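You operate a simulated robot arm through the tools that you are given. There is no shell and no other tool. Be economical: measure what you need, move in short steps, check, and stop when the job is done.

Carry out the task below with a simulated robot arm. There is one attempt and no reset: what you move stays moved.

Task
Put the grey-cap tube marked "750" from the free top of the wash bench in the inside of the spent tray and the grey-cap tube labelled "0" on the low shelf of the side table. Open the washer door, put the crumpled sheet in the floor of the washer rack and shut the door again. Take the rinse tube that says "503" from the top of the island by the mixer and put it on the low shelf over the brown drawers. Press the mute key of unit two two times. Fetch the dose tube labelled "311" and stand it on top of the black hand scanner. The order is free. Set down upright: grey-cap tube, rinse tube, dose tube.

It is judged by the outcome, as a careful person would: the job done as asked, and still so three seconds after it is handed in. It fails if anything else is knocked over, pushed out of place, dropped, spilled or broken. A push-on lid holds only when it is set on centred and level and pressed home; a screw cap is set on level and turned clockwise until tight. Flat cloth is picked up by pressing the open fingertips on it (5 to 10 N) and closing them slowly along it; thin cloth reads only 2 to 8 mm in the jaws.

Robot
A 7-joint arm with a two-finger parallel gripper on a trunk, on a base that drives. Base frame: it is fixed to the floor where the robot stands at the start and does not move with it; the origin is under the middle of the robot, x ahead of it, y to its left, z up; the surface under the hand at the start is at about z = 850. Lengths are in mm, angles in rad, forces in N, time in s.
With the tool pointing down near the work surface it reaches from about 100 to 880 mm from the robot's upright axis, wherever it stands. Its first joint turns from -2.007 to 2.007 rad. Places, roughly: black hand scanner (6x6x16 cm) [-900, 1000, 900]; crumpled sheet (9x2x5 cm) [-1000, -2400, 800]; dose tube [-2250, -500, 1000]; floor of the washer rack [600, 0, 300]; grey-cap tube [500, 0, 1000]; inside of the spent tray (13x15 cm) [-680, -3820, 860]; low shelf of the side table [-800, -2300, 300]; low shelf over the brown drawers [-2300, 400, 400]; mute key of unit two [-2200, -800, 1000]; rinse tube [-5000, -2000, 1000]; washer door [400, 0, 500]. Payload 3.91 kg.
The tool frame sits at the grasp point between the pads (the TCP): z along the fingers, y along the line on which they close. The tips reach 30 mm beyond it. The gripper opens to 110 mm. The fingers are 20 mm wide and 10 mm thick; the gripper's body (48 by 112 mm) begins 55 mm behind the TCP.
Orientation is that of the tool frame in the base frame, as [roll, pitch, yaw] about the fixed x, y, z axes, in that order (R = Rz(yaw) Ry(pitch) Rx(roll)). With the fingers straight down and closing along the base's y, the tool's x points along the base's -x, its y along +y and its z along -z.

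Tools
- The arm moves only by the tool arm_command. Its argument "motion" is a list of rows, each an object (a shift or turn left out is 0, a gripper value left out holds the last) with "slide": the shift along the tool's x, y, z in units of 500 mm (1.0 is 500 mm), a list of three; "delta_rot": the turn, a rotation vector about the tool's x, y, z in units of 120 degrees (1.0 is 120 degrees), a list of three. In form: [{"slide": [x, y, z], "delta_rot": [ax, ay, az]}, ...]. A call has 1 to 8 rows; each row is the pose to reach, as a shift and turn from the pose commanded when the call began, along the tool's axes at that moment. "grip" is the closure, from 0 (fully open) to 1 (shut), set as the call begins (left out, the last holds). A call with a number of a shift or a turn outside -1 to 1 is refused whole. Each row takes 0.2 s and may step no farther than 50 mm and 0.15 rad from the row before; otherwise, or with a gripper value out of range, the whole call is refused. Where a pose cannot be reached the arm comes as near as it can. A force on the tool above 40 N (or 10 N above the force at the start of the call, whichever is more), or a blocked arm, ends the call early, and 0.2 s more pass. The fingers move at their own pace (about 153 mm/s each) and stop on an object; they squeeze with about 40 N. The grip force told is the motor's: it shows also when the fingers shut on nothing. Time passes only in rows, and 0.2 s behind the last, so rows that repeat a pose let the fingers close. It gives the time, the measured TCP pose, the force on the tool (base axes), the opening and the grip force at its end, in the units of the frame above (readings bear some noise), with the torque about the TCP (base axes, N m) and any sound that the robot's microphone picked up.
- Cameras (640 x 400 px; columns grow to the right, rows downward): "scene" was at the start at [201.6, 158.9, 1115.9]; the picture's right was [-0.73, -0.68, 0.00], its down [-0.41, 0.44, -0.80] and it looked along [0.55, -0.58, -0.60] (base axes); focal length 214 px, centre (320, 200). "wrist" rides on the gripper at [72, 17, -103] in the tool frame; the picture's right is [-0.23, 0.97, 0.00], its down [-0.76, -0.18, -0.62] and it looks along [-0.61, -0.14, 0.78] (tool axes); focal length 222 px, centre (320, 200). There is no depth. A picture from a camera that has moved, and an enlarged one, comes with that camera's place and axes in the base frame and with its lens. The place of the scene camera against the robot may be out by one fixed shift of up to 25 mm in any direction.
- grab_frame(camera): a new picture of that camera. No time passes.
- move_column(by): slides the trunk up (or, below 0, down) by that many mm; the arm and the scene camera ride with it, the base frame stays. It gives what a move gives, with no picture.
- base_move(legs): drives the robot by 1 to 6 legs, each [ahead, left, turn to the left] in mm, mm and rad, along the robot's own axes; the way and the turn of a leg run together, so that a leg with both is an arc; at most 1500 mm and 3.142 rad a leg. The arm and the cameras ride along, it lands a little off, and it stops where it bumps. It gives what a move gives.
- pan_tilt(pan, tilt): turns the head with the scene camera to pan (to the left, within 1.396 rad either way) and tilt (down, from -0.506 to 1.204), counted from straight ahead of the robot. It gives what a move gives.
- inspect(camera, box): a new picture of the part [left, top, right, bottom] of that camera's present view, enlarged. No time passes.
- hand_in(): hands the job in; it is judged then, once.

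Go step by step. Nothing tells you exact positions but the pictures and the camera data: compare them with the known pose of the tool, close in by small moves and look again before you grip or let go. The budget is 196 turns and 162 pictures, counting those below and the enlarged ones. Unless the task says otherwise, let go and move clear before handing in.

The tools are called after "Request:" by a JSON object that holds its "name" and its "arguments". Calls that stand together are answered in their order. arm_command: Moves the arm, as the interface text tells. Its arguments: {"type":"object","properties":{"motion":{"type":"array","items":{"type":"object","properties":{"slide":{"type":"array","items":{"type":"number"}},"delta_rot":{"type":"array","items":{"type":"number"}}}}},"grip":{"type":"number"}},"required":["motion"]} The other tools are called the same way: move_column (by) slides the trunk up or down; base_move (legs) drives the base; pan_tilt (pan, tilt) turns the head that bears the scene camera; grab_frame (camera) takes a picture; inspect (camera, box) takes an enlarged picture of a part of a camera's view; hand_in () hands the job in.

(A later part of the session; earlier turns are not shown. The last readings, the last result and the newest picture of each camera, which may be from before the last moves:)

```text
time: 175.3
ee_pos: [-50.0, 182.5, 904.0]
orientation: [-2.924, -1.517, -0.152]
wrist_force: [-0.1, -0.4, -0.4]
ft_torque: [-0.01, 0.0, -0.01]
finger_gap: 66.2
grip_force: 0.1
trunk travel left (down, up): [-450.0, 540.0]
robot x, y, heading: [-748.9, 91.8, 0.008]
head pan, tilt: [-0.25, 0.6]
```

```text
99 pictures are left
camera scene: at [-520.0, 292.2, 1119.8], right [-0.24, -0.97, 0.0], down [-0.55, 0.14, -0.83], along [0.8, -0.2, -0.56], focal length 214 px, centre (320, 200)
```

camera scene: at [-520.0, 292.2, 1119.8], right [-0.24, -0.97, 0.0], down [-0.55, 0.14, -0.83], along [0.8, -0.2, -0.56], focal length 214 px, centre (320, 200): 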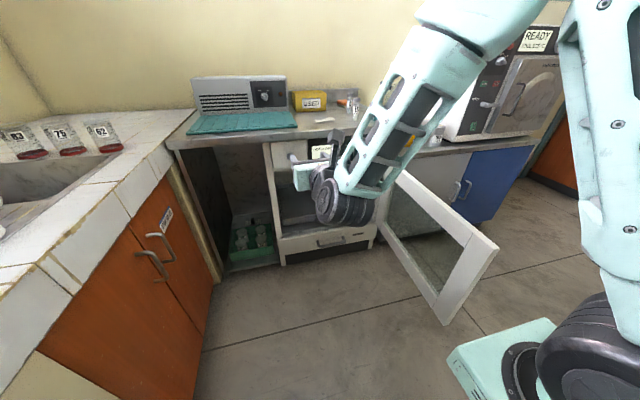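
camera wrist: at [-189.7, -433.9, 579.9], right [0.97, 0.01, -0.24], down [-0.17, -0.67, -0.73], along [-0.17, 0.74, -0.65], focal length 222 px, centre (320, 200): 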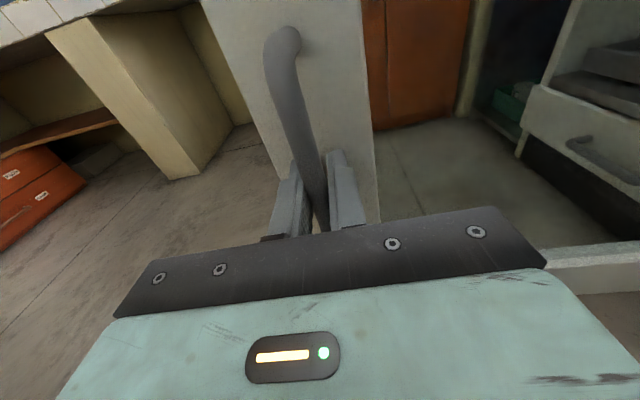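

I raise the trunk 200 mm, tilt the hand to about 45° down, then drive toward the sheet.

Request:
{"name": "move_column", "arguments": {"by": 200}}

Request:
{"name": "arm_command", "arguments": {"motion": [{"delta_rot": [0, -0.065, 0]}, {"delta_rot": [0, -0.13, 0]}, {"delta_rot": [0, -0.195, 0]}, {"delta_rot": [0, -0.26, 0]}, {"delta_rot": [0, -0.325, 0]}, {"delta_rot": [0, -0.36, 0]}], "grip": 0.0}}

Request:
{"name": "base_move", "arguments": {"legs": [[480, 60, 0]]}}

Request:
{"name": "grab_frame", "arguments": {"camera": "wrist"}}

```text
time: 177.5
ee_pos: [-49.6, 181.6, 1102.6]
orientation: [-2.924, -1.517, -0.152]
wrist_force: [-0.9, -0.4, 0.1]
ft_torque: [0.01, 0.03, 0.05]
finger_gap: 65.8
grip_force: 0.0
trunk travel left (down, up): [-650.0, 340.0]
robot x, y, heading: [-747.3, 89.1, 0.002]
head pan, tilt: [-0.25, 0.6]
```

```text
time: 178.9
ee_pos: [-49.3, 181.0, 1102.5]
orientation: [-3.124, -0.763, 0.055]
wrist_force: [-0.2, 0.5, -0.6]
ft_torque: [-0.01, -0.01, -0.04]
finger_gap: 110.1
grip_force: 0.1
trunk travel left (down, up): [-650.0, 340.0]
robot x, y, heading: [-748.5, 91.9, 0.001]
head pan, tilt: [-0.25, 0.6]
```

```text
time: 181.8
ee_pos: [431.4, 241.9, 1103.0]
orientation: [-3.126, -0.762, 0.052]
wrist_force: [-0.1, -0.9, 0.2]
ft_torque: [-0.01, 0.01, 0.02]
finger_gap: 110.1
grip_force: 0.0
trunk travel left (down, up): [-650.0, 340.0]
robot x, y, heading: [-265.7, 153.0, 0.007]
head pan, tilt: [-0.25, 0.6]
```

```text
98 pictures are left
camera wrist: at [413.3, 223.0, 1227.2], right [-0.1, -0.98, -0.17], down [-0.99, 0.12, -0.07], along [0.09, 0.16, -0.98], focal length 222 px, centre (320, 200)
```

wrist: 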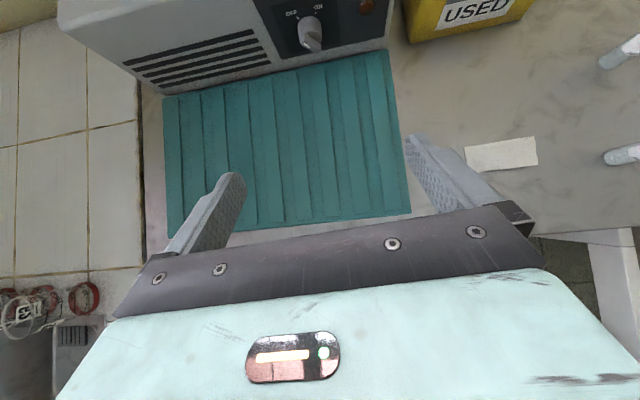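

The sheet is at about (481,3). I move to a pose just above and behind it.

Request:
{"name": "arm_command", "arguments": {"motion": [{"slide": [-0.03, 0.08, 0.036]}, {"slide": [-0.06, 0.16, 0.072]}, {"slide": [-0.09, 0.24, 0.108]}, {"slide": [-0.12, 0.32, 0.144]}, {"slide": [-0.15, 0.4, 0.18]}, {"slide": [-0.18, 0.481, 0.216]}]}}

Request:
{"name": "grab_frame", "arguments": {"camera": "wrist"}}

```text
time: 183.2
ee_pos: [455.3, 3.6, 959.6]
orientation: [-3.125, -0.765, 0.054]
wrist_force: [0.7, 0.9, 0.3]
ft_torque: [0.01, 0.02, 0.0]
finger_gap: 110.1
grip_force: 0.0
trunk travel left (down, up): [-650.0, 340.0]
robot x, y, heading: [-265.1, 152.5, 0.005]
head pan, tilt: [-0.25, 0.6]
```

```text
97 pictures are left
camera wrist: at [437.7, -16.0, 1083.6], right [-0.1, -0.98, -0.17], down [-0.99, 0.11, -0.07], along [0.09, 0.16, -0.98], focal length 222 px, centre (320, 200)
```

wrist: 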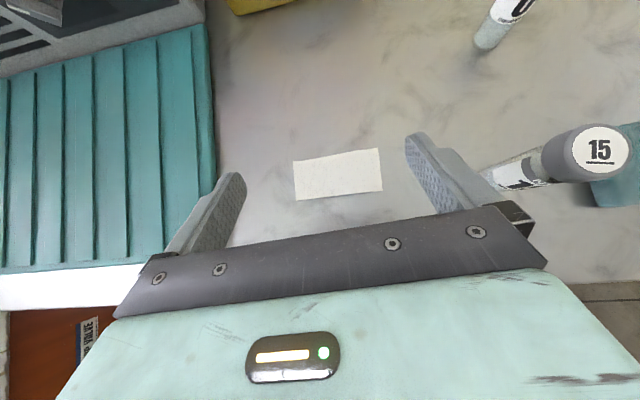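

Request:
{"name": "arm_command", "arguments": {"motion": [{"slide": [-0.032, 0.006, 0.042]}, {"slide": [-0.064, 0.008, 0.084]}, {"slide": [-0.09, 0.009, 0.116]}]}}

Request:
{"name": "grab_frame", "arguments": {"camera": "wrist"}}

Request:
{"name": "inspect", "arguments": {"camera": "scene", "box": [300, 80, 420, 180]}}

```text
time: 184.0
ee_pos: [463.5, 0.8, 885.3]
orientation: [-3.125, -0.765, 0.052]
wrist_force: [0.4, 0.5, 1.4]
ft_torque: [-0.01, 0.01, -0.01]
finger_gap: 110.2
grip_force: 0.0
trunk travel left (down, up): [-650.0, 340.0]
robot x, y, heading: [-264.2, 156.9, 0.004]
head pan, tilt: [-0.25, 0.6]
```

```text
96 pictures are left
camera wrist: at [445.6, -19.3, 1010.9], right [-0.1, -0.98, -0.17], down [-0.99, 0.12, -0.07], along [0.09, 0.16, -0.98], focal length 222 px, centre (320, 200)
```

wrist: 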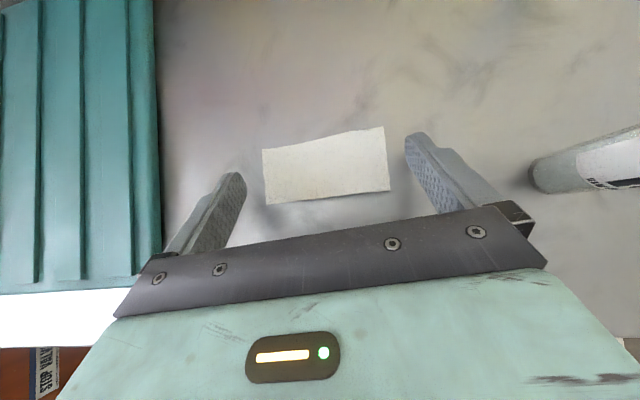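

```text
4.00 times, centred on (360, 130) of scene
camera zoom: at [-38.5, 354.1, 1319.8], right [-0.24, -0.97, 0.0], down [-0.55, 0.14, -0.83], along [0.8, -0.2, -0.56], focal length 858 px, centre (160, 480)
```

zoom: 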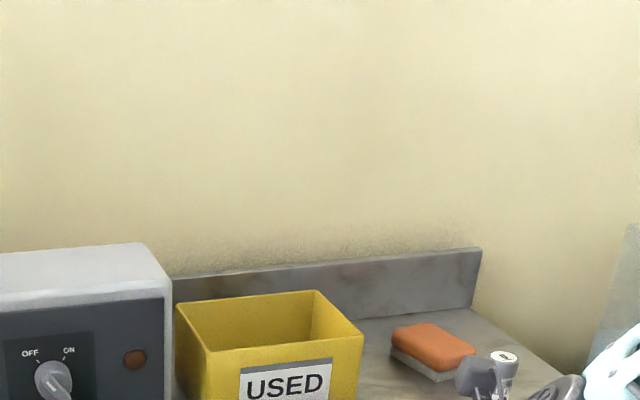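

Tips straddle the sheet's middle. Lower 4 mm and close.

Request:
{"name": "arm_command", "arguments": {"motion": [{"slide": [-0.0055, 0.004, 0.0058]}, {"slide": [-0.0055, 0.004, 0.0058]}]}}

Request:
{"name": "arm_command", "arguments": {"motion": [{"slide": [0, 0, 0]}, {"slide": [0, 0, 0]}, {"slide": [0, 0, 0]}], "grip": 1.0}}

Request:
{"name": "grab_frame", "arguments": {"camera": "wrist"}}

```text
time: 184.6
ee_pos: [463.9, -2.6, 883.3]
orientation: [-3.125, -0.765, 0.052]
wrist_force: [-0.3, 0.5, -0.6]
ft_torque: [-0.02, -0.02, 0.0]
finger_gap: 110.2
grip_force: 0.1
trunk travel left (down, up): [-650.0, 340.0]
robot x, y, heading: [-265.9, 150.3, 0.007]
head pan, tilt: [-0.25, 0.6]
```

```text
time: 185.4
ee_pos: [464.8, -2.1, 881.7]
orientation: [-3.126, -0.762, 0.053]
wrist_force: [0.7, 0.2, 1.3]
ft_torque: [0.06, -0.05, -0.04]
finger_gap: 87.2
grip_force: 40.2
trunk travel left (down, up): [-650.0, 340.0]
robot x, y, heading: [-266.1, 155.6, 0.003]
head pan, tilt: [-0.25, 0.6]
```

```text
94 pictures are left
camera wrist: at [446.1, -21.2, 1006.4], right [-0.1, -0.98, -0.17], down [-0.99, 0.12, -0.07], along [0.09, 0.16, -0.98], focal length 222 px, centre (320, 200)
```

wrist: 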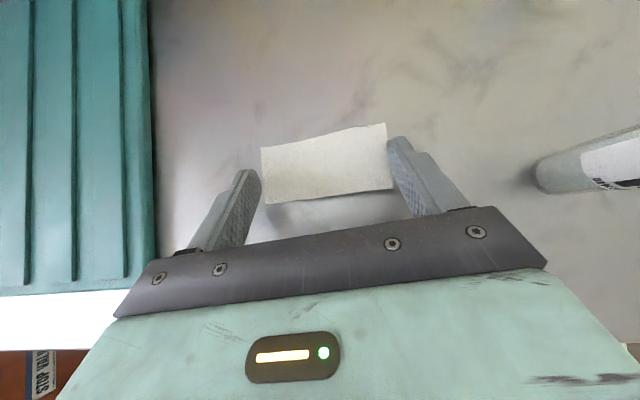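

Held at 87 mm. Lift straight up and check.

Request:
{"name": "arm_command", "arguments": {"motion": [{"slide": [0.03, 0, -0.0315]}, {"slide": [0.09, 0, -0.0945]}, {"slide": [0.15, 0, -0.157]}, {"slide": [0.207, 0, -0.217]}]}}

Request:
{"name": "grab_frame", "arguments": {"camera": "wrist"}}

```text
time: 186.4
ee_pos: [464.5, -3.0, 1033.0]
orientation: [-3.123, -0.764, 0.05]
wrist_force: [1.0, 0.3, -1.0]
ft_torque: [-0.01, -0.03, 0.03]
finger_gap: 87.3
grip_force: 40.3
trunk travel left (down, up): [-650.0, 340.0]
robot x, y, heading: [-264.4, 152.9, -0.002]
head pan, tilt: [-0.25, 0.6]
```

```text
93 pictures are left
camera wrist: at [446.5, -22.9, 1156.9], right [-0.1, -0.98, -0.17], down [-0.99, 0.12, -0.07], along [0.09, 0.16, -0.98], focal length 222 px, centre (320, 200)
```

wrist: 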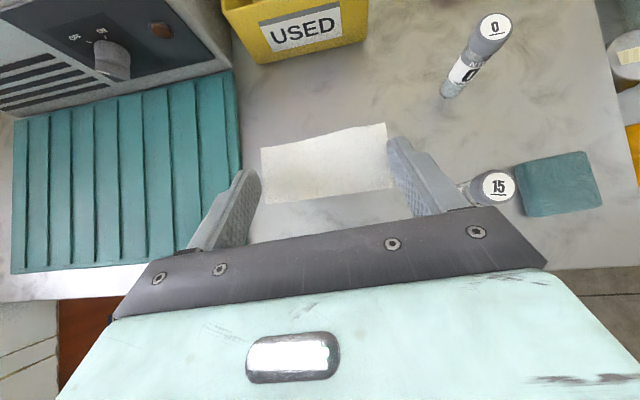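

Held well. I back up, lower the trunk, and look into the washer.

Request:
{"name": "base_move", "arguments": {"legs": [[-300, 0, 0]]}}

Request:
{"name": "move_column", "arguments": {"by": -400}}

Request:
{"name": "move_column", "arguments": {"by": -120}}

Request:
{"name": "grab_frame", "arguments": {"camera": "wrist"}}

Request:
{"name": "pan_tilt", "arguments": {"pan": -0.3, "tilt": 0.3}}

Request:
{"name": "grab_frame", "arguments": {"camera": "scene"}}

```text
time: 188.4
ee_pos: [153.4, -7.8, 1032.9]
orientation: [-3.125, -0.763, 0.047]
wrist_force: [-0.5, 0.2, -0.1]
ft_torque: [-0.01, -0.03, -0.01]
finger_gap: 87.4
grip_force: 40.1
trunk travel left (down, up): [-650.0, 340.0]
robot x, y, heading: [-576.4, 153.6, -0.007]
head pan, tilt: [-0.25, 0.6]
```

```text
time: 192.3
ee_pos: [155.0, -7.7, 632.5]
orientation: [-3.126, -0.763, 0.045]
wrist_force: [-0.4, 0.2, 0.1]
ft_torque: [-0.03, -0.01, 0.0]
finger_gap: 87.4
grip_force: 40.0
trunk travel left (down, up): [-250.0, 740.0]
robot x, y, heading: [-575.7, 154.1, -0.003]
head pan, tilt: [-0.25, 0.6]
```

```text
time: 193.8
ee_pos: [153.8, -7.6, 512.2]
orientation: [-3.126, -0.761, 0.046]
wrist_force: [0.1, 0.2, 0.1]
ft_torque: [0.03, -0.03, -0.04]
finger_gap: 87.2
grip_force: 40.6
trunk travel left (down, up): [-130.0, 860.0]
robot x, y, heading: [-576.6, 149.3, -0.002]
head pan, tilt: [-0.25, 0.6]
```

```text
92 pictures are left
camera wrist: at [135.6, -26.8, 637.0], right [-0.11, -0.98, -0.17], down [-0.99, 0.12, -0.07], along [0.09, 0.16, -0.98], focal length 222 px, centre (320, 200)
```

wrist: 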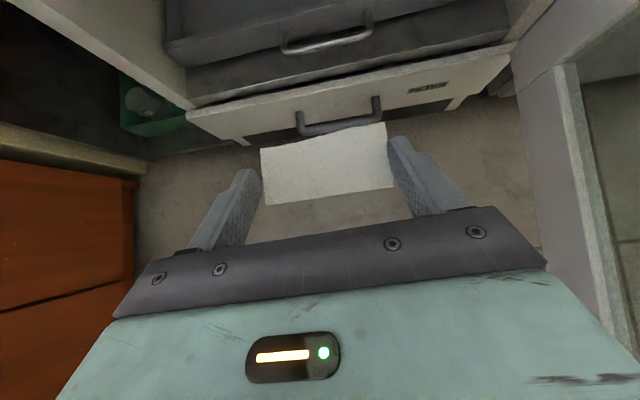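

```text
time: 194.6
ee_pos: [154.1, -7.7, 512.4]
orientation: [-3.127, -0.763, 0.046]
wrist_force: [-0.5, -0.8, -0.6]
ft_torque: [-0.01, 0.01, 0.01]
finger_gap: 87.5
grip_force: 40.6
trunk travel left (down, up): [-130.0, 860.0]
robot x, y, heading: [-571.8, 152.4, -0.006]
head pan, tilt: [-0.3, 0.3]
```

```text
91 pictures are left
camera scene: at [-343.1, 346.6, 827.1], right [-0.3, -0.95, 0.0], down [-0.28, 0.09, -0.95], along [0.91, -0.28, -0.3], focal length 214 px, centre (320, 200)
```

scene: 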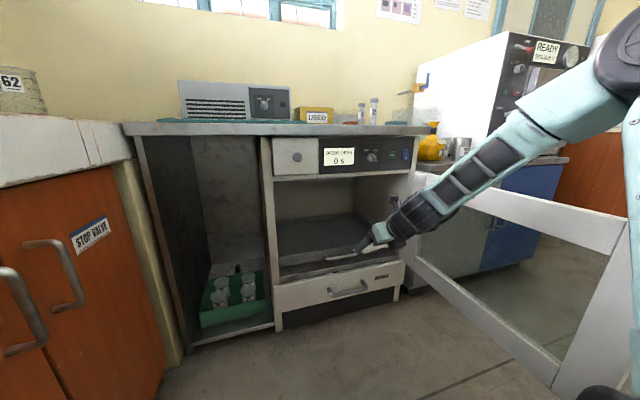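

I enlarge the cavity and rack.

Request:
{"name": "inspect", "arguments": {"camera": "scene", "box": [260, 170, 420, 300]}}

Request:
{"name": "inspect", "arguments": {"camera": "wrist", "box": [120, 0, 560, 150]}}

```text
3.08 times, centred on (340, 235) of scene
camera zoom: at [-343.1, 346.6, 827.1], right [-0.3, -0.95, 0.0], down [-0.28, 0.09, -0.95], along [0.91, -0.28, -0.3], focal length 660 px, centre (258, 92)
```

zoom: 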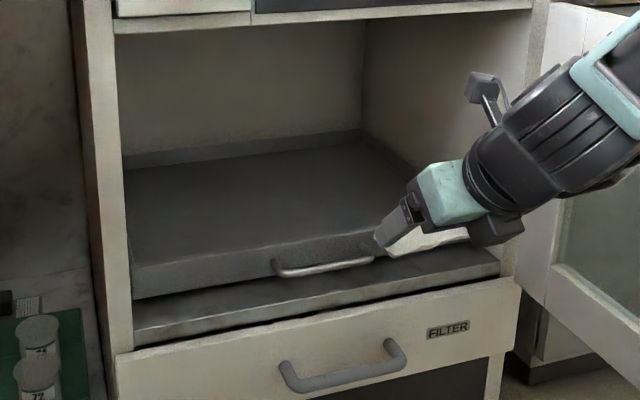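

```text
1.45 times, centred on (340, 75) of wrist
camera zoom: at [135.6, -26.8, 636.9], right [-0.11, -0.98, -0.17], down [-0.99, 0.12, -0.07], along [0.09, 0.16, -0.98], focal length 323 px, centre (291, 382)
```

zoom: 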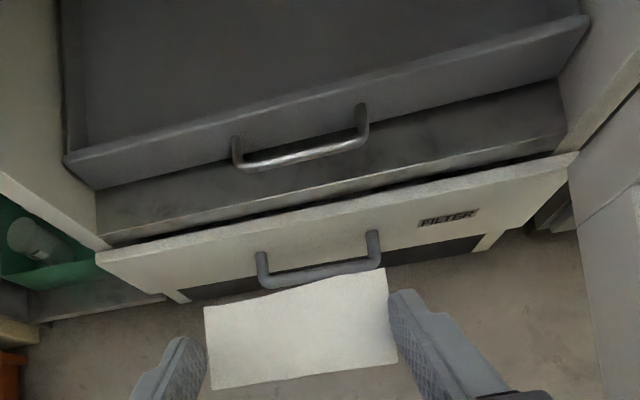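

The rack is a shallow tray: front wall top at about (415, z 360), floor a bit above 300. I lower to just clear the wall and drive the hand in.

Request:
{"name": "move_column", "arguments": {"by": -100}}

Request:
{"name": "base_move", "arguments": {"legs": [[240, 0, 0]]}}

Request:
{"name": "grab_frame", "arguments": {"camera": "wrist"}}

Request:
{"name": "grab_frame", "arguments": {"camera": "scene"}}

```text
time: 195.9
ee_pos: [156.0, -7.7, 413.0]
orientation: [-3.127, -0.764, 0.046]
wrist_force: [-0.2, 0.0, 0.4]
ft_torque: [0.01, -0.01, -0.02]
finger_gap: 87.4
grip_force: 39.9
trunk travel left (down, up): [-30.0, 960.0]
robot x, y, heading: [-579.8, 151.5, -0.001]
head pan, tilt: [-0.3, 0.3]
```

```text
time: 197.7
ee_pos: [390.8, -6.8, 412.6]
orientation: [-3.126, -0.762, 0.047]
wrist_force: [-0.5, 0.0, 0.4]
ft_torque: [-0.01, 0.0, -0.01]
finger_gap: 87.4
grip_force: 39.8
trunk travel left (down, up): [-30.0, 960.0]
robot x, y, heading: [-338.3, 152.4, 0.004]
head pan, tilt: [-0.3, 0.3]
```

```text
88 pictures are left
camera wrist: at [372.5, -25.9, 536.9], right [-0.11, -0.98, -0.17], down [-0.99, 0.12, -0.07], along [0.09, 0.16, -0.98], focal length 222 px, centre (320, 200)
```

wrist: 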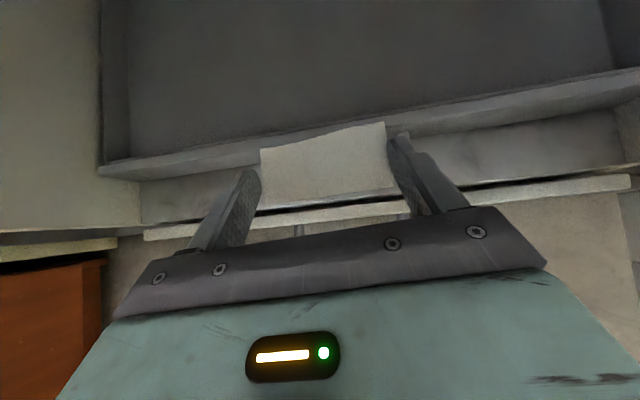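

```text
87 pictures are left
camera scene: at [-106.8, 346.6, 727.2], right [-0.3, -0.95, 0.0], down [-0.28, 0.09, -0.96], along [0.91, -0.28, -0.3], focal length 214 px, centre (320, 200)
```

scene: 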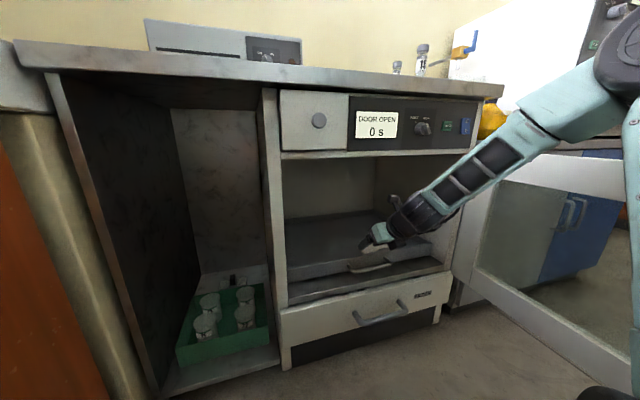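

Clear all round. Forward another 140 mm.

Request:
{"name": "base_move", "arguments": {"legs": [[140, 0, 0]]}}

Request:
{"name": "grab_frame", "arguments": {"camera": "wrist"}}

Request:
{"name": "grab_frame", "arguments": {"camera": "scene"}}

```text
time: 199.0
ee_pos: [532.5, -9.8, 413.3]
orientation: [-3.126, -0.763, 0.046]
wrist_force: [-0.1, 0.2, 0.2]
ft_torque: [-0.01, 0.0, 0.01]
finger_gap: 87.4
grip_force: 39.9
trunk travel left (down, up): [-30.0, 960.0]
robot x, y, heading: [-198.5, 154.5, -0.004]
head pan, tilt: [-0.3, 0.3]
```

```text
86 pictures are left
camera wrist: at [514.4, -27.7, 536.9], right [-0.11, -0.98, -0.17], down [-0.99, 0.12, -0.07], along [0.09, 0.16, -0.98], focal length 222 px, centre (320, 200)
```

wrist: 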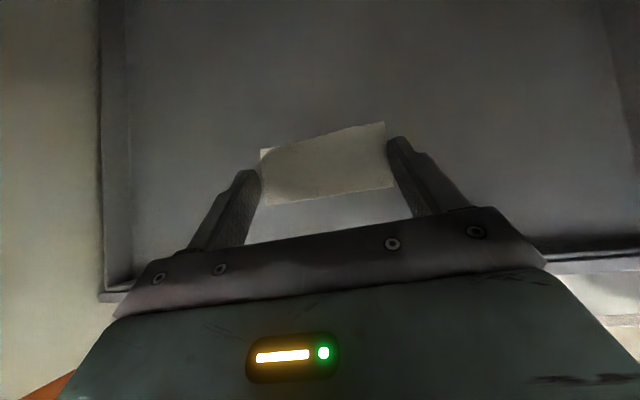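

```text
85 pictures are left
camera scene: at [35.8, 345.9, 727.2], right [-0.3, -0.95, 0.0], down [-0.28, 0.09, -0.96], along [0.91, -0.29, -0.3], focal length 214 px, centre (320, 200)
```

scene: 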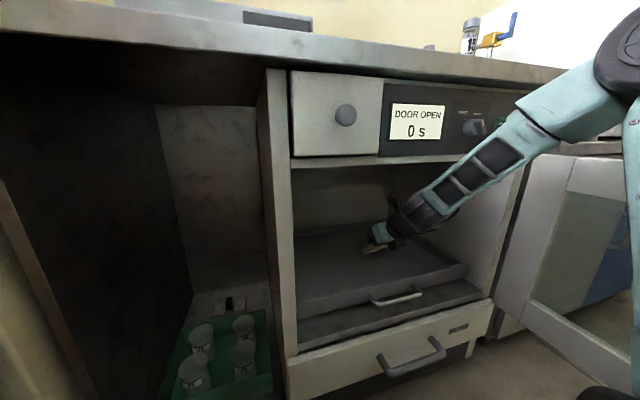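

The sheet is over the rack floor. I lower it until it touches.

Request:
{"name": "arm_command", "arguments": {"motion": [{"slide": [-0.035, 0, 0.036]}, {"slide": [-0.069, 0, 0.072]}]}}

Request:
{"name": "arm_command", "arguments": {"motion": [{"slide": [-0.0083, 0, 0.0087]}, {"slide": [-0.0166, 0, 0.0174]}]}}

Request:
{"name": "arm_command", "arguments": {"motion": [{"slide": [-0.0083, 0, 0.0087]}, {"slide": [-0.0138, 0, 0.0145]}]}}

Request:
{"name": "grab_frame", "arguments": {"camera": "wrist"}}

```text
time: 199.6
ee_pos: [534.7, -9.1, 363.8]
orientation: [-3.126, -0.766, 0.045]
wrist_force: [0.6, 0.1, -0.6]
ft_torque: [-0.01, 0.02, -0.01]
finger_gap: 87.5
grip_force: 40.1
trunk travel left (down, up): [-30.0, 960.0]
robot x, y, heading: [-196.6, 151.8, -0.001]
head pan, tilt: [-0.3, 0.3]
```

```text
time: 200.2
ee_pos: [533.2, -8.3, 350.9]
orientation: [-3.128, -0.762, 0.044]
wrist_force: [-0.5, 0.7, -0.7]
ft_torque: [-0.02, -0.02, 0.03]
finger_gap: 87.4
grip_force: 39.9
trunk travel left (down, up): [-30.0, 960.0]
robot x, y, heading: [-197.3, 152.7, -0.003]
head pan, tilt: [-0.3, 0.3]
```

```text
time: 200.8
ee_pos: [533.5, -7.7, 340.5]
orientation: [-3.126, -0.762, 0.045]
wrist_force: [-0.5, 0.5, -0.5]
ft_torque: [-0.05, -0.01, -0.01]
finger_gap: 87.3
grip_force: 39.5
trunk travel left (down, up): [-30.0, 960.0]
robot x, y, heading: [-195.9, 148.1, -0.002]
head pan, tilt: [-0.3, 0.3]
```

```text
84 pictures are left
camera wrist: at [514.5, -26.7, 464.9], right [-0.11, -0.98, -0.17], down [-0.99, 0.12, -0.07], along [0.09, 0.16, -0.98], focal length 222 px, centre (320, 200)
```

wrist: 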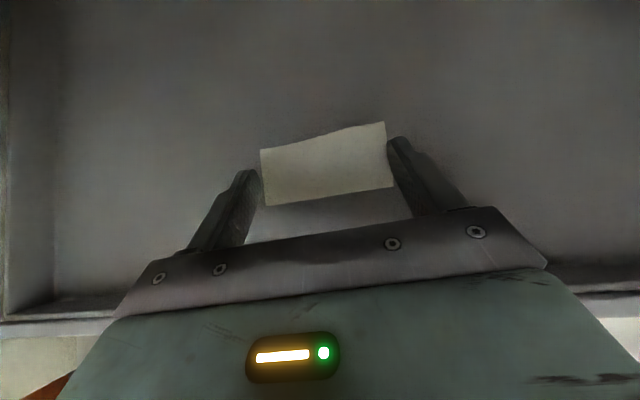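

Request:
{"name": "arm_command", "arguments": {"motion": [{"slide": [-0.0083, 0, 0.0087]}, {"slide": [-0.0138, 0, 0.0145]}]}}

Request:
{"name": "arm_command", "arguments": {"motion": [{"slide": [-0.0069, 0, 0.0072]}, {"slide": [-0.0138, 0, 0.0145]}]}}

Request:
{"name": "grab_frame", "arguments": {"camera": "wrist"}}

```text
time: 201.4
ee_pos: [532.8, -7.4, 331.7]
orientation: [-3.125, -0.763, 0.046]
wrist_force: [0.0, -0.4, 0.1]
ft_torque: [0.05, 0.01, 0.01]
finger_gap: 87.5
grip_force: 40.1
trunk travel left (down, up): [-30.0, 960.0]
robot x, y, heading: [-195.3, 153.3, -0.003]
head pan, tilt: [-0.3, 0.3]
```

```text
time: 202.0
ee_pos: [535.1, -6.9, 327.6]
orientation: [-3.134, -0.773, 0.052]
wrist_force: [-7.7, -0.8, 22.1]
ft_torque: [0.18, 0.04, 0.02]
finger_gap: 87.7
grip_force: 40.0
trunk travel left (down, up): [-30.0, 960.0]
robot x, y, heading: [-196.9, 149.9, -0.002]
head pan, tilt: [-0.3, 0.3]
stopped in row 2: the force on the tool passed its limit at 55 N (the readings are from after the stop); the commanded pose is now the measured one
```

```text
83 pictures are left
camera wrist: at [515.1, -25.6, 451.0], right [-0.1, -0.98, -0.16], down [-0.99, 0.12, -0.09], along [0.11, 0.15, -0.98], focal length 222 px, centre (320, 200)
```

wrist: 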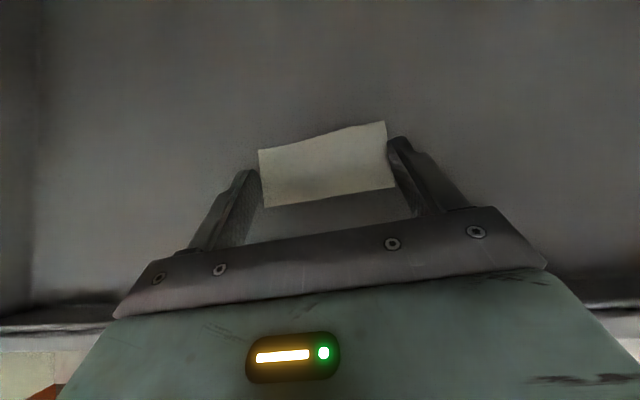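

It touches the floor. Release, rise clear of the wall and check.

Request:
{"name": "arm_command", "arguments": {"motion": [{"slide": [0.003, 0, -0.003]}, {"slide": [0.003, 0, -0.003]}, {"slide": [0.003, 0, -0.003]}], "grip": 0.0}}

Request:
{"name": "arm_command", "arguments": {"motion": [{"slide": [0.03, 0, -0.0315]}, {"slide": [0.07, 0, -0.073]}, {"slide": [0.11, 0, -0.115]}]}}

Request:
{"name": "grab_frame", "arguments": {"camera": "wrist"}}

```text
time: 202.8
ee_pos: [534.5, -7.1, 327.6]
orientation: [-3.131, -0.772, 0.05]
wrist_force: [1.1, 3.1, 8.4]
ft_torque: [-0.39, -0.18, 0.11]
finger_gap: 108.6
grip_force: 0.0
trunk travel left (down, up): [-30.0, 960.0]
robot x, y, heading: [-192.2, 151.0, -0.001]
head pan, tilt: [-0.3, 0.3]
```

```text
time: 203.6
ee_pos: [536.2, -9.0, 407.0]
orientation: [-3.128, -0.773, 0.05]
wrist_force: [0.2, -0.7, 0.0]
ft_torque: [0.01, 0.01, 0.01]
finger_gap: 110.0
grip_force: 0.1
trunk travel left (down, up): [-30.0, 960.0]
robot x, y, heading: [-195.1, 152.0, -0.006]
head pan, tilt: [-0.3, 0.3]
```

```text
82 pictures are left
camera wrist: at [515.2, -28.1, 530.8], right [-0.11, -0.98, -0.17], down [-0.99, 0.12, -0.08], along [0.1, 0.16, -0.98], focal length 222 px, centre (320, 200)
```

wrist: 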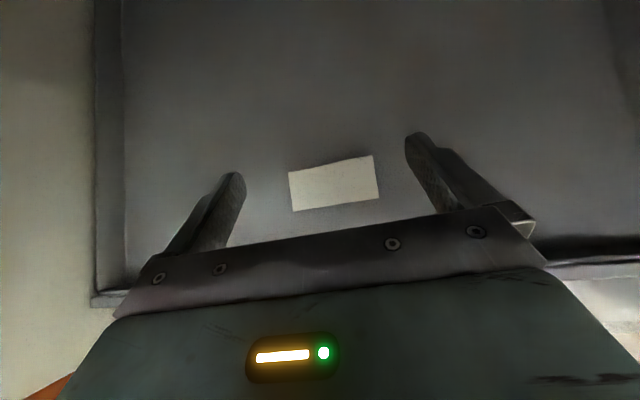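

The sheet lies in the rack. I back out, go round the open door to its outer side.

Request:
{"name": "base_move", "arguments": {"legs": [[-900, 0, 0], [0, -1400, 0], [0, 0, 1.54], [0, -950, 0]]}}

Request:
{"name": "arm_command", "arguments": {"motion": [{"slide": [0.04, -0.07, -0.04]}, {"slide": [0.08, -0.14, -0.08]}, {"slide": [0.08, -0.22, -0.08]}, {"slide": [0.08, -0.3, -0.08]}, {"slide": [0.08, -0.38, -0.08]}, {"slide": [0.08, -0.44, -0.08]}], "grip": 1.0}}

Request:
{"name": "grab_frame", "arguments": {"camera": "wrist"}}

Request:
{"name": "pan_tilt", "arguments": {"pan": -0.2, "tilt": 0.35}}

Request:
{"name": "grab_frame", "arguments": {"camera": "scene"}}

```text
time: 223.2
ee_pos: [15.3, -478.9, 406.2]
orientation: [-3.13, -0.771, 1.663]
wrist_force: [0.3, -0.8, 0.1]
ft_torque: [-0.03, 0.01, 0.04]
finger_gap: 110.2
grip_force: 0.0
trunk travel left (down, up): [-30.0, 960.0]
robot x, y, heading: [-114.6, -1220.4, 1.609]
head pan, tilt: [-0.3, 0.3]
```

```text
time: 224.6
ee_pos: [-205.2, -501.5, 466.2]
orientation: [-3.132, -0.771, 1.663]
wrist_force: [-1.0, 0.2, 0.9]
ft_torque: [0.01, 0.01, 0.03]
finger_gap: 0.0
grip_force: 37.7
trunk travel left (down, up): [-30.0, 960.0]
robot x, y, heading: [-114.3, -1215.2, 1.612]
head pan, tilt: [-0.3, 0.3]
```

```text
81 pictures are left
camera wrist: at [-185.4, -519.5, 589.3], right [0.98, -0.07, -0.17], down [-0.08, -0.99, -0.08], along [-0.16, 0.1, -0.98], focal length 222 px, centre (320, 200)
```

wrist: 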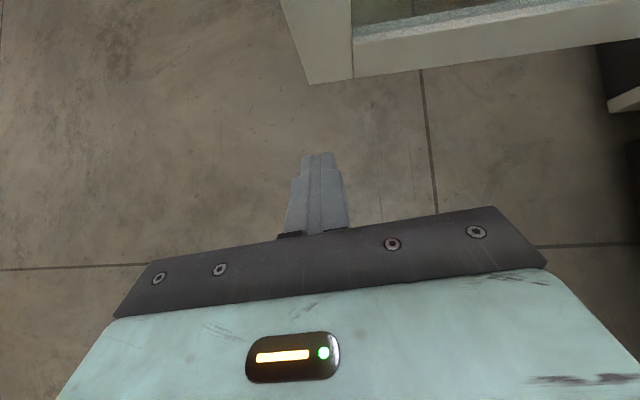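

```text
time: 225.3
ee_pos: [-206.0, -501.3, 465.3]
orientation: [-3.131, -0.771, 1.664]
wrist_force: [0.2, -0.4, -0.7]
ft_torque: [0.0, -0.01, 0.01]
finger_gap: 0.0
grip_force: 37.6
trunk travel left (down, up): [-30.0, 960.0]
robot x, y, heading: [-115.3, -1216.1, 1.606]
head pan, tilt: [-0.201, 0.351]
```

```text
80 pictures are left
camera scene: at [-310.1, -972.5, 722.5], right [0.99, -0.16, 0.0], down [-0.06, -0.34, -0.94], along [0.15, 0.93, -0.34], focal length 214 px, centre (320, 200)
```

scene: 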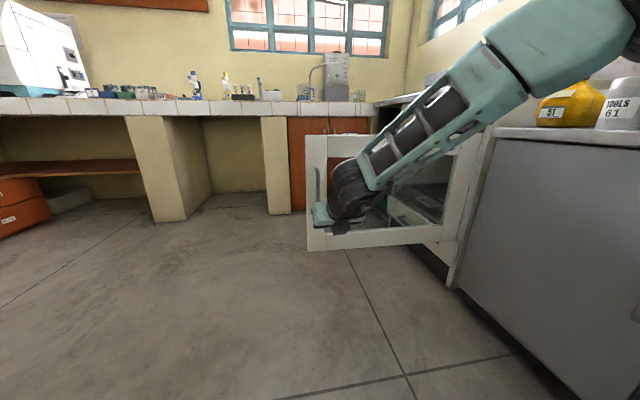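

The door's free end is at (-247,-281). I lower the fist to push the stile below the handle.

Request:
{"name": "arm_command", "arguments": {"motion": [{"slide": [-0.058, 0.0, 0.06]}, {"slide": [-0.116, 0.0, 0.12]}, {"slide": [-0.174, 0.0, 0.18]}]}}

Request:
{"name": "base_move", "arguments": {"legs": [[170, 0, 0]]}}

Request:
{"name": "grab_frame", "arguments": {"camera": "wrist"}}

```text
time: 226.1
ee_pos: [-205.0, -500.5, 340.8]
orientation: [-3.131, -0.771, 1.663]
wrist_force: [0.4, 0.2, 0.7]
ft_torque: [0.0, 0.0, 0.01]
finger_gap: 0.1
grip_force: 37.7
trunk travel left (down, up): [-30.0, 960.0]
robot x, y, heading: [-113.3, -1214.4, 1.61]
head pan, tilt: [-0.201, 0.351]
```

```text
time: 227.6
ee_pos: [-210.4, -329.9, 340.5]
orientation: [-3.132, -0.771, 1.661]
wrist_force: [-1.0, -0.1, 0.6]
ft_torque: [0.0, 0.02, 0.02]
finger_gap: 0.0
grip_force: 37.8
trunk travel left (down, up): [-30.0, 960.0]
robot x, y, heading: [-120.9, -1047.9, 1.607]
head pan, tilt: [-0.201, 0.351]
```

```text
79 pictures are left
camera wrist: at [-190.7, -347.6, 465.4], right [0.98, -0.07, -0.17], down [-0.08, -0.99, -0.08], along [-0.16, 0.1, -0.98], focal length 222 px, centre (320, 200)
```

wrist: 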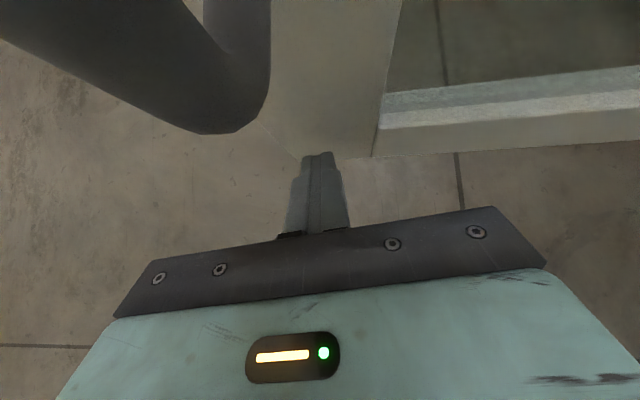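

The wrist camera would hit the handle, so I shift right and lower to push on the bottom rail instead.

Request:
{"name": "arm_command", "arguments": {"motion": [{"slide": [-0.02, 0.05, -0.0]}, {"slide": [-0.05, 0.1, 0.04]}, {"slide": [-0.07, 0.104, 0.072]}]}}

Request:
{"name": "grab_frame", "arguments": {"camera": "wrist"}}

```text
time: 228.4
ee_pos: [-159.1, -325.0, 291.0]
orientation: [-3.132, -0.772, 1.662]
wrist_force: [0.3, -0.4, 0.7]
ft_torque: [-0.01, -0.01, 0.04]
finger_gap: 0.0
grip_force: 37.8
trunk travel left (down, up): [-30.0, 960.0]
robot x, y, heading: [-122.8, -1044.4, 1.606]
head pan, tilt: [-0.201, 0.351]
```

```text
78 pictures are left
camera wrist: at [-139.6, -342.7, 414.9], right [0.98, -0.07, -0.17], down [-0.08, -0.99, -0.08], along [-0.16, 0.1, -0.98], focal length 222 px, centre (320, 200)
```

wrist: 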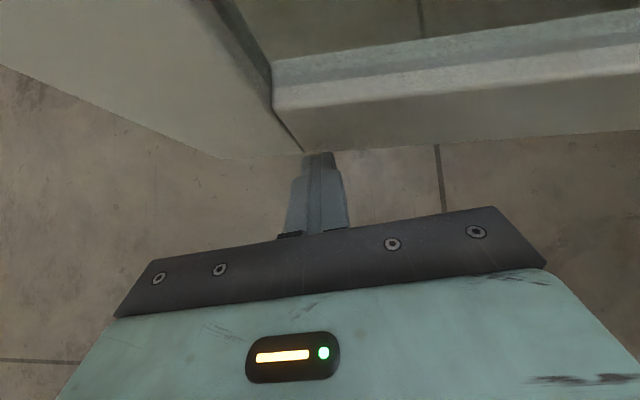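

Tip faces the rail. I push the door round with reverse arcs about the hinge.

Request:
{"name": "base_move", "arguments": {"legs": [[25, 0, 0], [99, 149, -0.2], [99, 149, -0.2]]}}

Request:
{"name": "grab_frame", "arguments": {"camera": "wrist"}}

```text
time: 231.4
ee_pos: [-142.3, -99.9, 290.2]
orientation: [-3.132, -0.77, 1.261]
wrist_force: [-0.1, 0.2, -0.5]
ft_torque: [-0.02, 0.01, 0.0]
finger_gap: 0.1
grip_force: 38.0
trunk travel left (down, up): [-30.0, 960.0]
robot x, y, heading: [-391.0, -779.0, 1.21]
head pan, tilt: [-0.201, 0.351]
```

```text
77 pictures are left
camera wrist: at [-132.8, -123.1, 415.0], right [0.88, -0.44, -0.17], down [-0.46, -0.88, -0.08], along [-0.11, 0.15, -0.98], focal length 222 px, centre (320, 200)
```

wrist: 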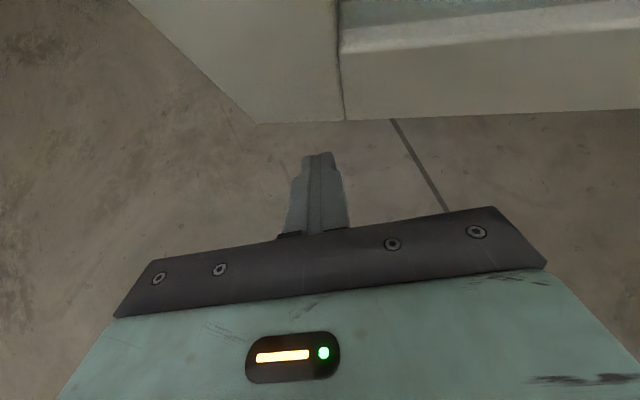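

The door moves freely ahead of the hand. Continue.

Request:
{"name": "base_move", "arguments": {"legs": [[20, -15, 0], [103, 145, -0.2], [103, 145, -0.2], [103, 145, -0.2]]}}

Request:
{"name": "grab_frame", "arguments": {"camera": "wrist"}}

```text
time: 235.5
ee_pos: [77.4, 153.7, 290.8]
orientation: [-3.132, -0.772, 0.657]
wrist_force: [-0.2, 0.2, 0.3]
ft_torque: [0.0, -0.01, 0.01]
finger_gap: 0.0
grip_force: 37.6
trunk travel left (down, up): [-30.0, 960.0]
robot x, y, heading: [-512.3, -267.6, 0.602]
head pan, tilt: [-0.201, 0.351]
```

```text
76 pictures are left
camera wrist: at [71.3, 127.9, 415.0], right [0.47, -0.87, -0.17], down [-0.88, -0.46, -0.08], along [-0.01, 0.19, -0.98], focal length 222 px, centre (320, 200)
```

wrist: 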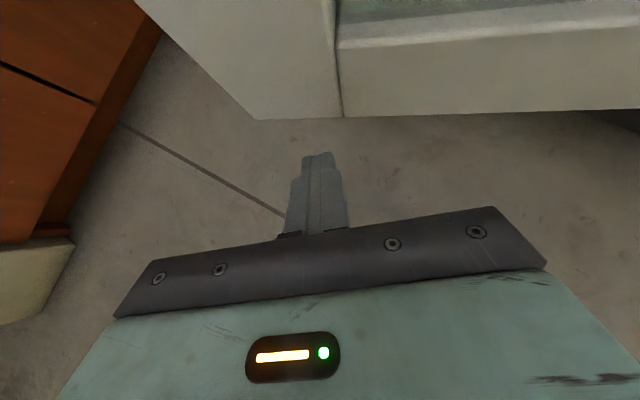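

Request:
{"name": "base_move", "arguments": {"legs": [[20, -10, 0], [99, 140, -0.2], [99, 140, -0.2]]}}

Request:
{"name": "grab_frame", "arguments": {"camera": "wrist"}}

Request:
{"name": "grab_frame", "arguments": {"camera": "scene"}}

```text
time: 238.4
ee_pos: [284.1, 232.1, 290.8]
orientation: [-3.132, -0.772, 0.26]
wrist_force: [0.5, -0.4, 0.4]
ft_torque: [0.0, -0.02, 0.0]
finger_gap: 0.0
grip_force: 37.4
trunk travel left (down, up): [-30.0, 960.0]
robot x, y, heading: [-425.3, 73.8, 0.202]
head pan, tilt: [-0.201, 0.351]
```

```text
75 pictures are left
camera wrist: at [268.3, 210.1, 415.0], right [0.1, -0.98, -0.17], down [-0.99, -0.09, -0.08], along [0.07, 0.17, -0.98], focal length 222 px, centre (320, 200)
```

wrist: 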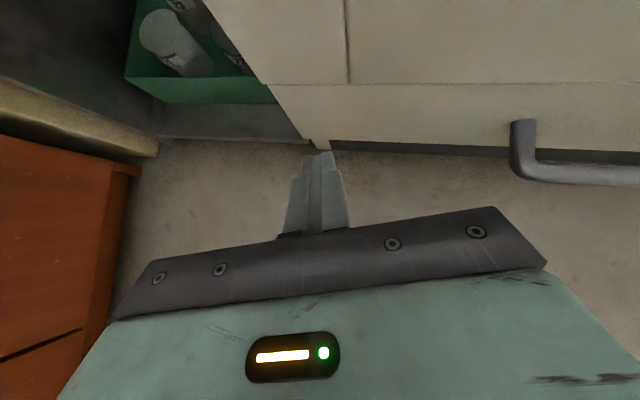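

```text
74 pictures are left
camera scene: at [-230.0, 320.9, 722.5], right [0.01, -1.0, 0.0], down [-0.34, 0.0, -0.94], along [0.94, 0.01, -0.34], focal length 214 px, centre (320, 200)
```

scene: 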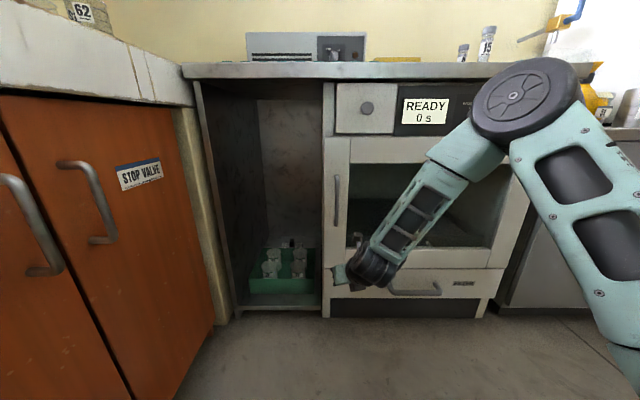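

The display reads READY: the door has shut. Next, tube "0": back off, raise, and approach with the 45° hand.

Request:
{"name": "base_move", "arguments": {"legs": [[-200, 0, 0], [0, 0, -0.2]]}}

Request:
{"name": "move_column", "arguments": {"by": 400}}

Request:
{"name": "move_column", "arguments": {"by": 350}}

Request:
{"name": "base_move", "arguments": {"legs": [[400, -212, 0]]}}

Request:
{"name": "arm_command", "arguments": {"motion": [{"slide": [0, 0, 0]}, {"slide": [0, 0, 0]}], "grip": 0.4}}

Request:
{"name": "grab_frame", "arguments": {"camera": "wrist"}}

```text
time: 240.8
ee_pos: [106.2, 48.0, 291.2]
orientation: [-3.13, -0.771, 0.058]
wrist_force: [0.3, -0.4, -0.8]
ft_torque: [0.0, 0.01, -0.02]
finger_gap: 0.1
grip_force: 37.6
trunk travel left (down, up): [-30.0, 960.0]
robot x, y, heading: [-617.8, 34.2, 0.006]
head pan, tilt: [-0.201, 0.351]
```

```text
time: 244.6
ee_pos: [105.4, 46.9, 691.8]
orientation: [-3.132, -0.772, 0.059]
wrist_force: [-0.5, 0.3, -0.4]
ft_torque: [-0.01, 0.0, 0.04]
finger_gap: 0.0
grip_force: 37.5
trunk travel left (down, up): [-430.0, 560.0]
robot x, y, heading: [-612.8, 28.4, 0.004]
head pan, tilt: [-0.201, 0.351]
```

```text
time: 248.0
ee_pos: [104.7, 47.3, 1041.0]
orientation: [-3.131, -0.769, 0.059]
wrist_force: [-0.8, -0.2, 0.4]
ft_torque: [-0.03, 0.0, -0.02]
finger_gap: 0.0
grip_force: 37.6
trunk travel left (down, up): [-780.0, 210.0]
robot x, y, heading: [-613.5, 31.3, -0.0]
head pan, tilt: [-0.201, 0.351]
```

```text
time: 250.7
ee_pos: [504.2, -166.1, 1040.7]
orientation: [-3.132, -0.773, 0.054]
wrist_force: [0.3, 0.0, -0.6]
ft_torque: [0.01, 0.01, -0.02]
finger_gap: 0.1
grip_force: 37.8
trunk travel left (down, up): [-780.0, 210.0]
robot x, y, heading: [-216.1, -175.9, 0.003]
head pan, tilt: [-0.201, 0.351]
```

```text
time: 251.3
ee_pos: [504.3, -164.7, 1040.5]
orientation: [-3.131, -0.772, 0.053]
wrist_force: [0.0, 0.4, -0.2]
ft_torque: [0.01, -0.02, 0.04]
finger_gap: 66.1
grip_force: 0.0
trunk travel left (down, up): [-780.0, 210.0]
robot x, y, heading: [-214.1, -176.4, -0.002]
head pan, tilt: [-0.201, 0.351]
```

```text
73 pictures are left
camera wrist: at [484.7, -184.2, 1164.9], right [-0.1, -0.98, -0.17], down [-0.99, 0.12, -0.08], along [0.1, 0.16, -0.98], focal length 222 px, centre (320, 200)
```

wrist: 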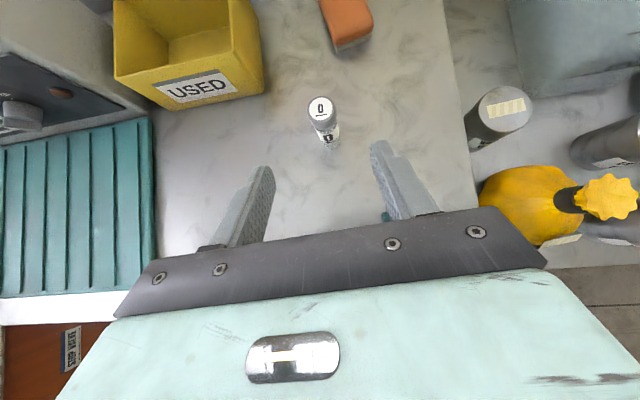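

Tube "0" stands at about (598,-157). I approach along the tool axis.

Request:
{"name": "arm_command", "arguments": {"motion": [{"slide": [-0.013, -0.002, 0.08]}, {"slide": [-0.026, -0.002, 0.16]}, {"slide": [-0.039, -0.002, 0.24]}]}}

Request:
{"name": "grab_frame", "arguments": {"camera": "wrist"}}

```text
time: 252.1
ee_pos: [572.2, -157.9, 942.7]
orientation: [-3.131, -0.771, 0.057]
wrist_force: [-0.6, 0.2, 0.3]
ft_torque: [0.0, 0.01, -0.01]
finger_gap: 65.9
grip_force: 0.1
trunk travel left (down, up): [-780.0, 210.0]
robot x, y, heading: [-216.2, -177.4, -0.002]
head pan, tilt: [-0.201, 0.351]
```

```text
72 pictures are left
camera wrist: at [553.0, -176.4, 1067.1], right [-0.1, -0.98, -0.17], down [-0.99, 0.12, -0.08], along [0.1, 0.16, -0.98], focal length 222 px, centre (320, 200)
```

wrist: 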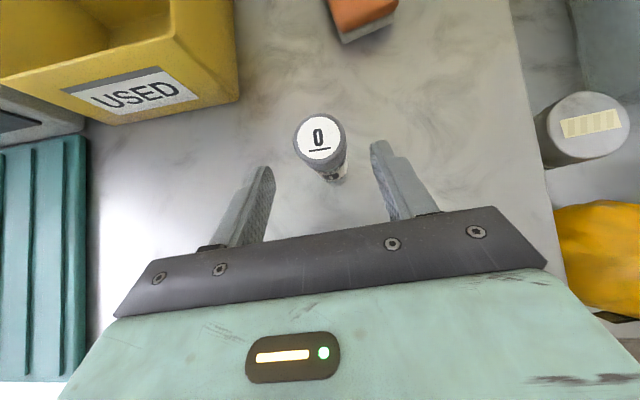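

Request:
{"name": "arm_command", "arguments": {"motion": [{"slide": [-0.007, 0.005, 0.046]}, {"slide": [-0.0144, 0.006, 0.092]}]}}

Request:
{"name": "grab_frame", "arguments": {"camera": "wrist"}}

```text
time: 252.7
ee_pos: [599.9, -159.3, 903.8]
orientation: [-3.132, -0.771, 0.054]
wrist_force: [-0.4, 0.0, 0.2]
ft_torque: [-0.03, 0.0, -0.01]
finger_gap: 66.0
grip_force: 0.1
trunk travel left (down, up): [-780.0, 210.0]
robot x, y, heading: [-217.3, -178.6, 0.002]
head pan, tilt: [-0.201, 0.351]
```

```text
71 pictures are left
camera wrist: at [580.1, -178.9, 1027.8], right [-0.1, -0.98, -0.17], down [-0.99, 0.12, -0.08], along [0.1, 0.16, -0.98], focal length 222 px, centre (320, 200)
```

wrist: 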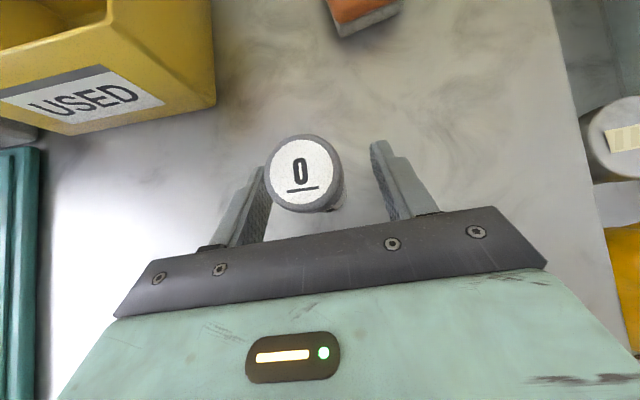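

Aligned. Close and lift.

Request:
{"name": "arm_command", "arguments": {"motion": [{"slide": [0, 0, 0]}, {"slide": [0, 0, 0]}, {"slide": [0, 0, 0]}], "grip": 1.0}}

Request:
{"name": "arm_command", "arguments": {"motion": [{"slide": [0.05, 0, -0.05]}, {"slide": [0.11, 0, -0.115]}, {"slide": [0.17, 0, -0.18]}]}}

Request:
{"name": "grab_frame", "arguments": {"camera": "wrist"}}

```text
time: 253.5
ee_pos: [599.2, -160.4, 903.0]
orientation: [-3.132, -0.769, 0.054]
wrist_force: [-1.5, 0.1, 0.3]
ft_torque: [0.01, -0.01, -0.01]
finger_gap: 24.4
grip_force: 40.0
trunk travel left (down, up): [-780.0, 210.0]
robot x, y, heading: [-219.2, -181.7, 0.003]
head pan, tilt: [-0.201, 0.351]
```

```text
time: 254.3
ee_pos: [597.7, -162.2, 1026.3]
orientation: [-3.132, -0.769, 0.057]
wrist_force: [0.2, -0.2, -0.6]
ft_torque: [-0.02, 0.01, 0.02]
finger_gap: 24.8
grip_force: 39.7
trunk travel left (down, up): [-780.0, 210.0]
robot x, y, heading: [-215.9, -179.4, 0.002]
head pan, tilt: [-0.201, 0.351]
```

```text
70 pictures are left
camera wrist: at [578.5, -180.8, 1151.3], right [-0.1, -0.98, -0.17], down [-0.99, 0.12, -0.08], along [0.1, 0.16, -0.98], focal length 222 px, centre (320, 200)
```

wrist: 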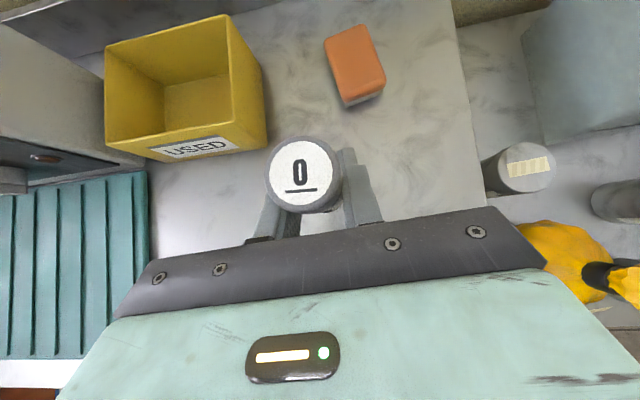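

The tube is held. I retract a little, then drive round to the open side of the side table, staying back from its edge.

Request:
{"name": "arm_command", "arguments": {"motion": [{"slide": [-0.055, 0, -0.053]}, {"slide": [-0.11, 0, -0.107]}, {"slide": [-0.165, 0, -0.16]}]}}

Request:
{"name": "base_move", "arguments": {"legs": [[-1450, 0, 0], [-190, -1050, 0], [0, -985, 0]]}}

Request:
{"name": "pan_tilt", "arguments": {"pan": -0.15, "tilt": 0.5}}

Request:
{"name": "grab_frame", "arguments": {"camera": "scene"}}

```text
time: 255.1
ee_pos: [483.3, -167.9, 1027.8]
orientation: [-3.131, -0.771, 0.054]
wrist_force: [-0.2, 0.8, -0.3]
ft_torque: [0.01, -0.01, 0.0]
finger_gap: 24.7
grip_force: 40.0
trunk travel left (down, up): [-780.0, 210.0]
robot x, y, heading: [-217.9, -178.5, 0.002]
head pan, tilt: [-0.201, 0.351]
```

```text
time: 264.4
ee_pos: [-1025.9, -430.4, 1026.8]
orientation: [-3.131, -0.771, 0.046]
wrist_force: [0.7, 0.0, -0.8]
ft_torque: [0.0, -0.02, -0.08]
finger_gap: 24.6
grip_force: 39.7
trunk travel left (down, up): [-780.0, 210.0]
robot x, y, heading: [-1729.0, -430.6, -0.004]
head pan, tilt: [-0.201, 0.351]
stopped in leg 2: the robot was blocked; the commanded pose is now the measured one
```

```text
time: 265.1
ee_pos: [-1027.4, -430.5, 1027.0]
orientation: [-3.131, -0.773, 0.045]
wrist_force: [0.7, 0.8, -0.9]
ft_torque: [-0.01, -0.01, 0.02]
finger_gap: 24.4
grip_force: 39.9
trunk travel left (down, up): [-780.0, 210.0]
robot x, y, heading: [-1730.2, -432.9, -0.008]
head pan, tilt: [-0.15, 0.499]
```

```text
69 pictures are left
camera scene: at [-1493.5, -226.7, 1458.8], right [-0.16, -0.99, 0.0], down [-0.47, 0.08, -0.88], along [0.87, -0.14, -0.48], focal length 214 px, centre (320, 200)
```

scene: 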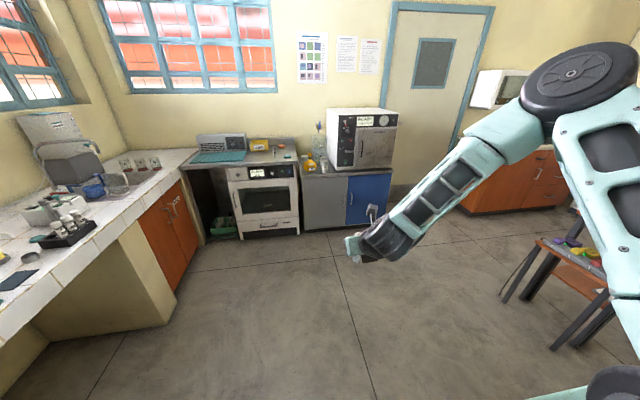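

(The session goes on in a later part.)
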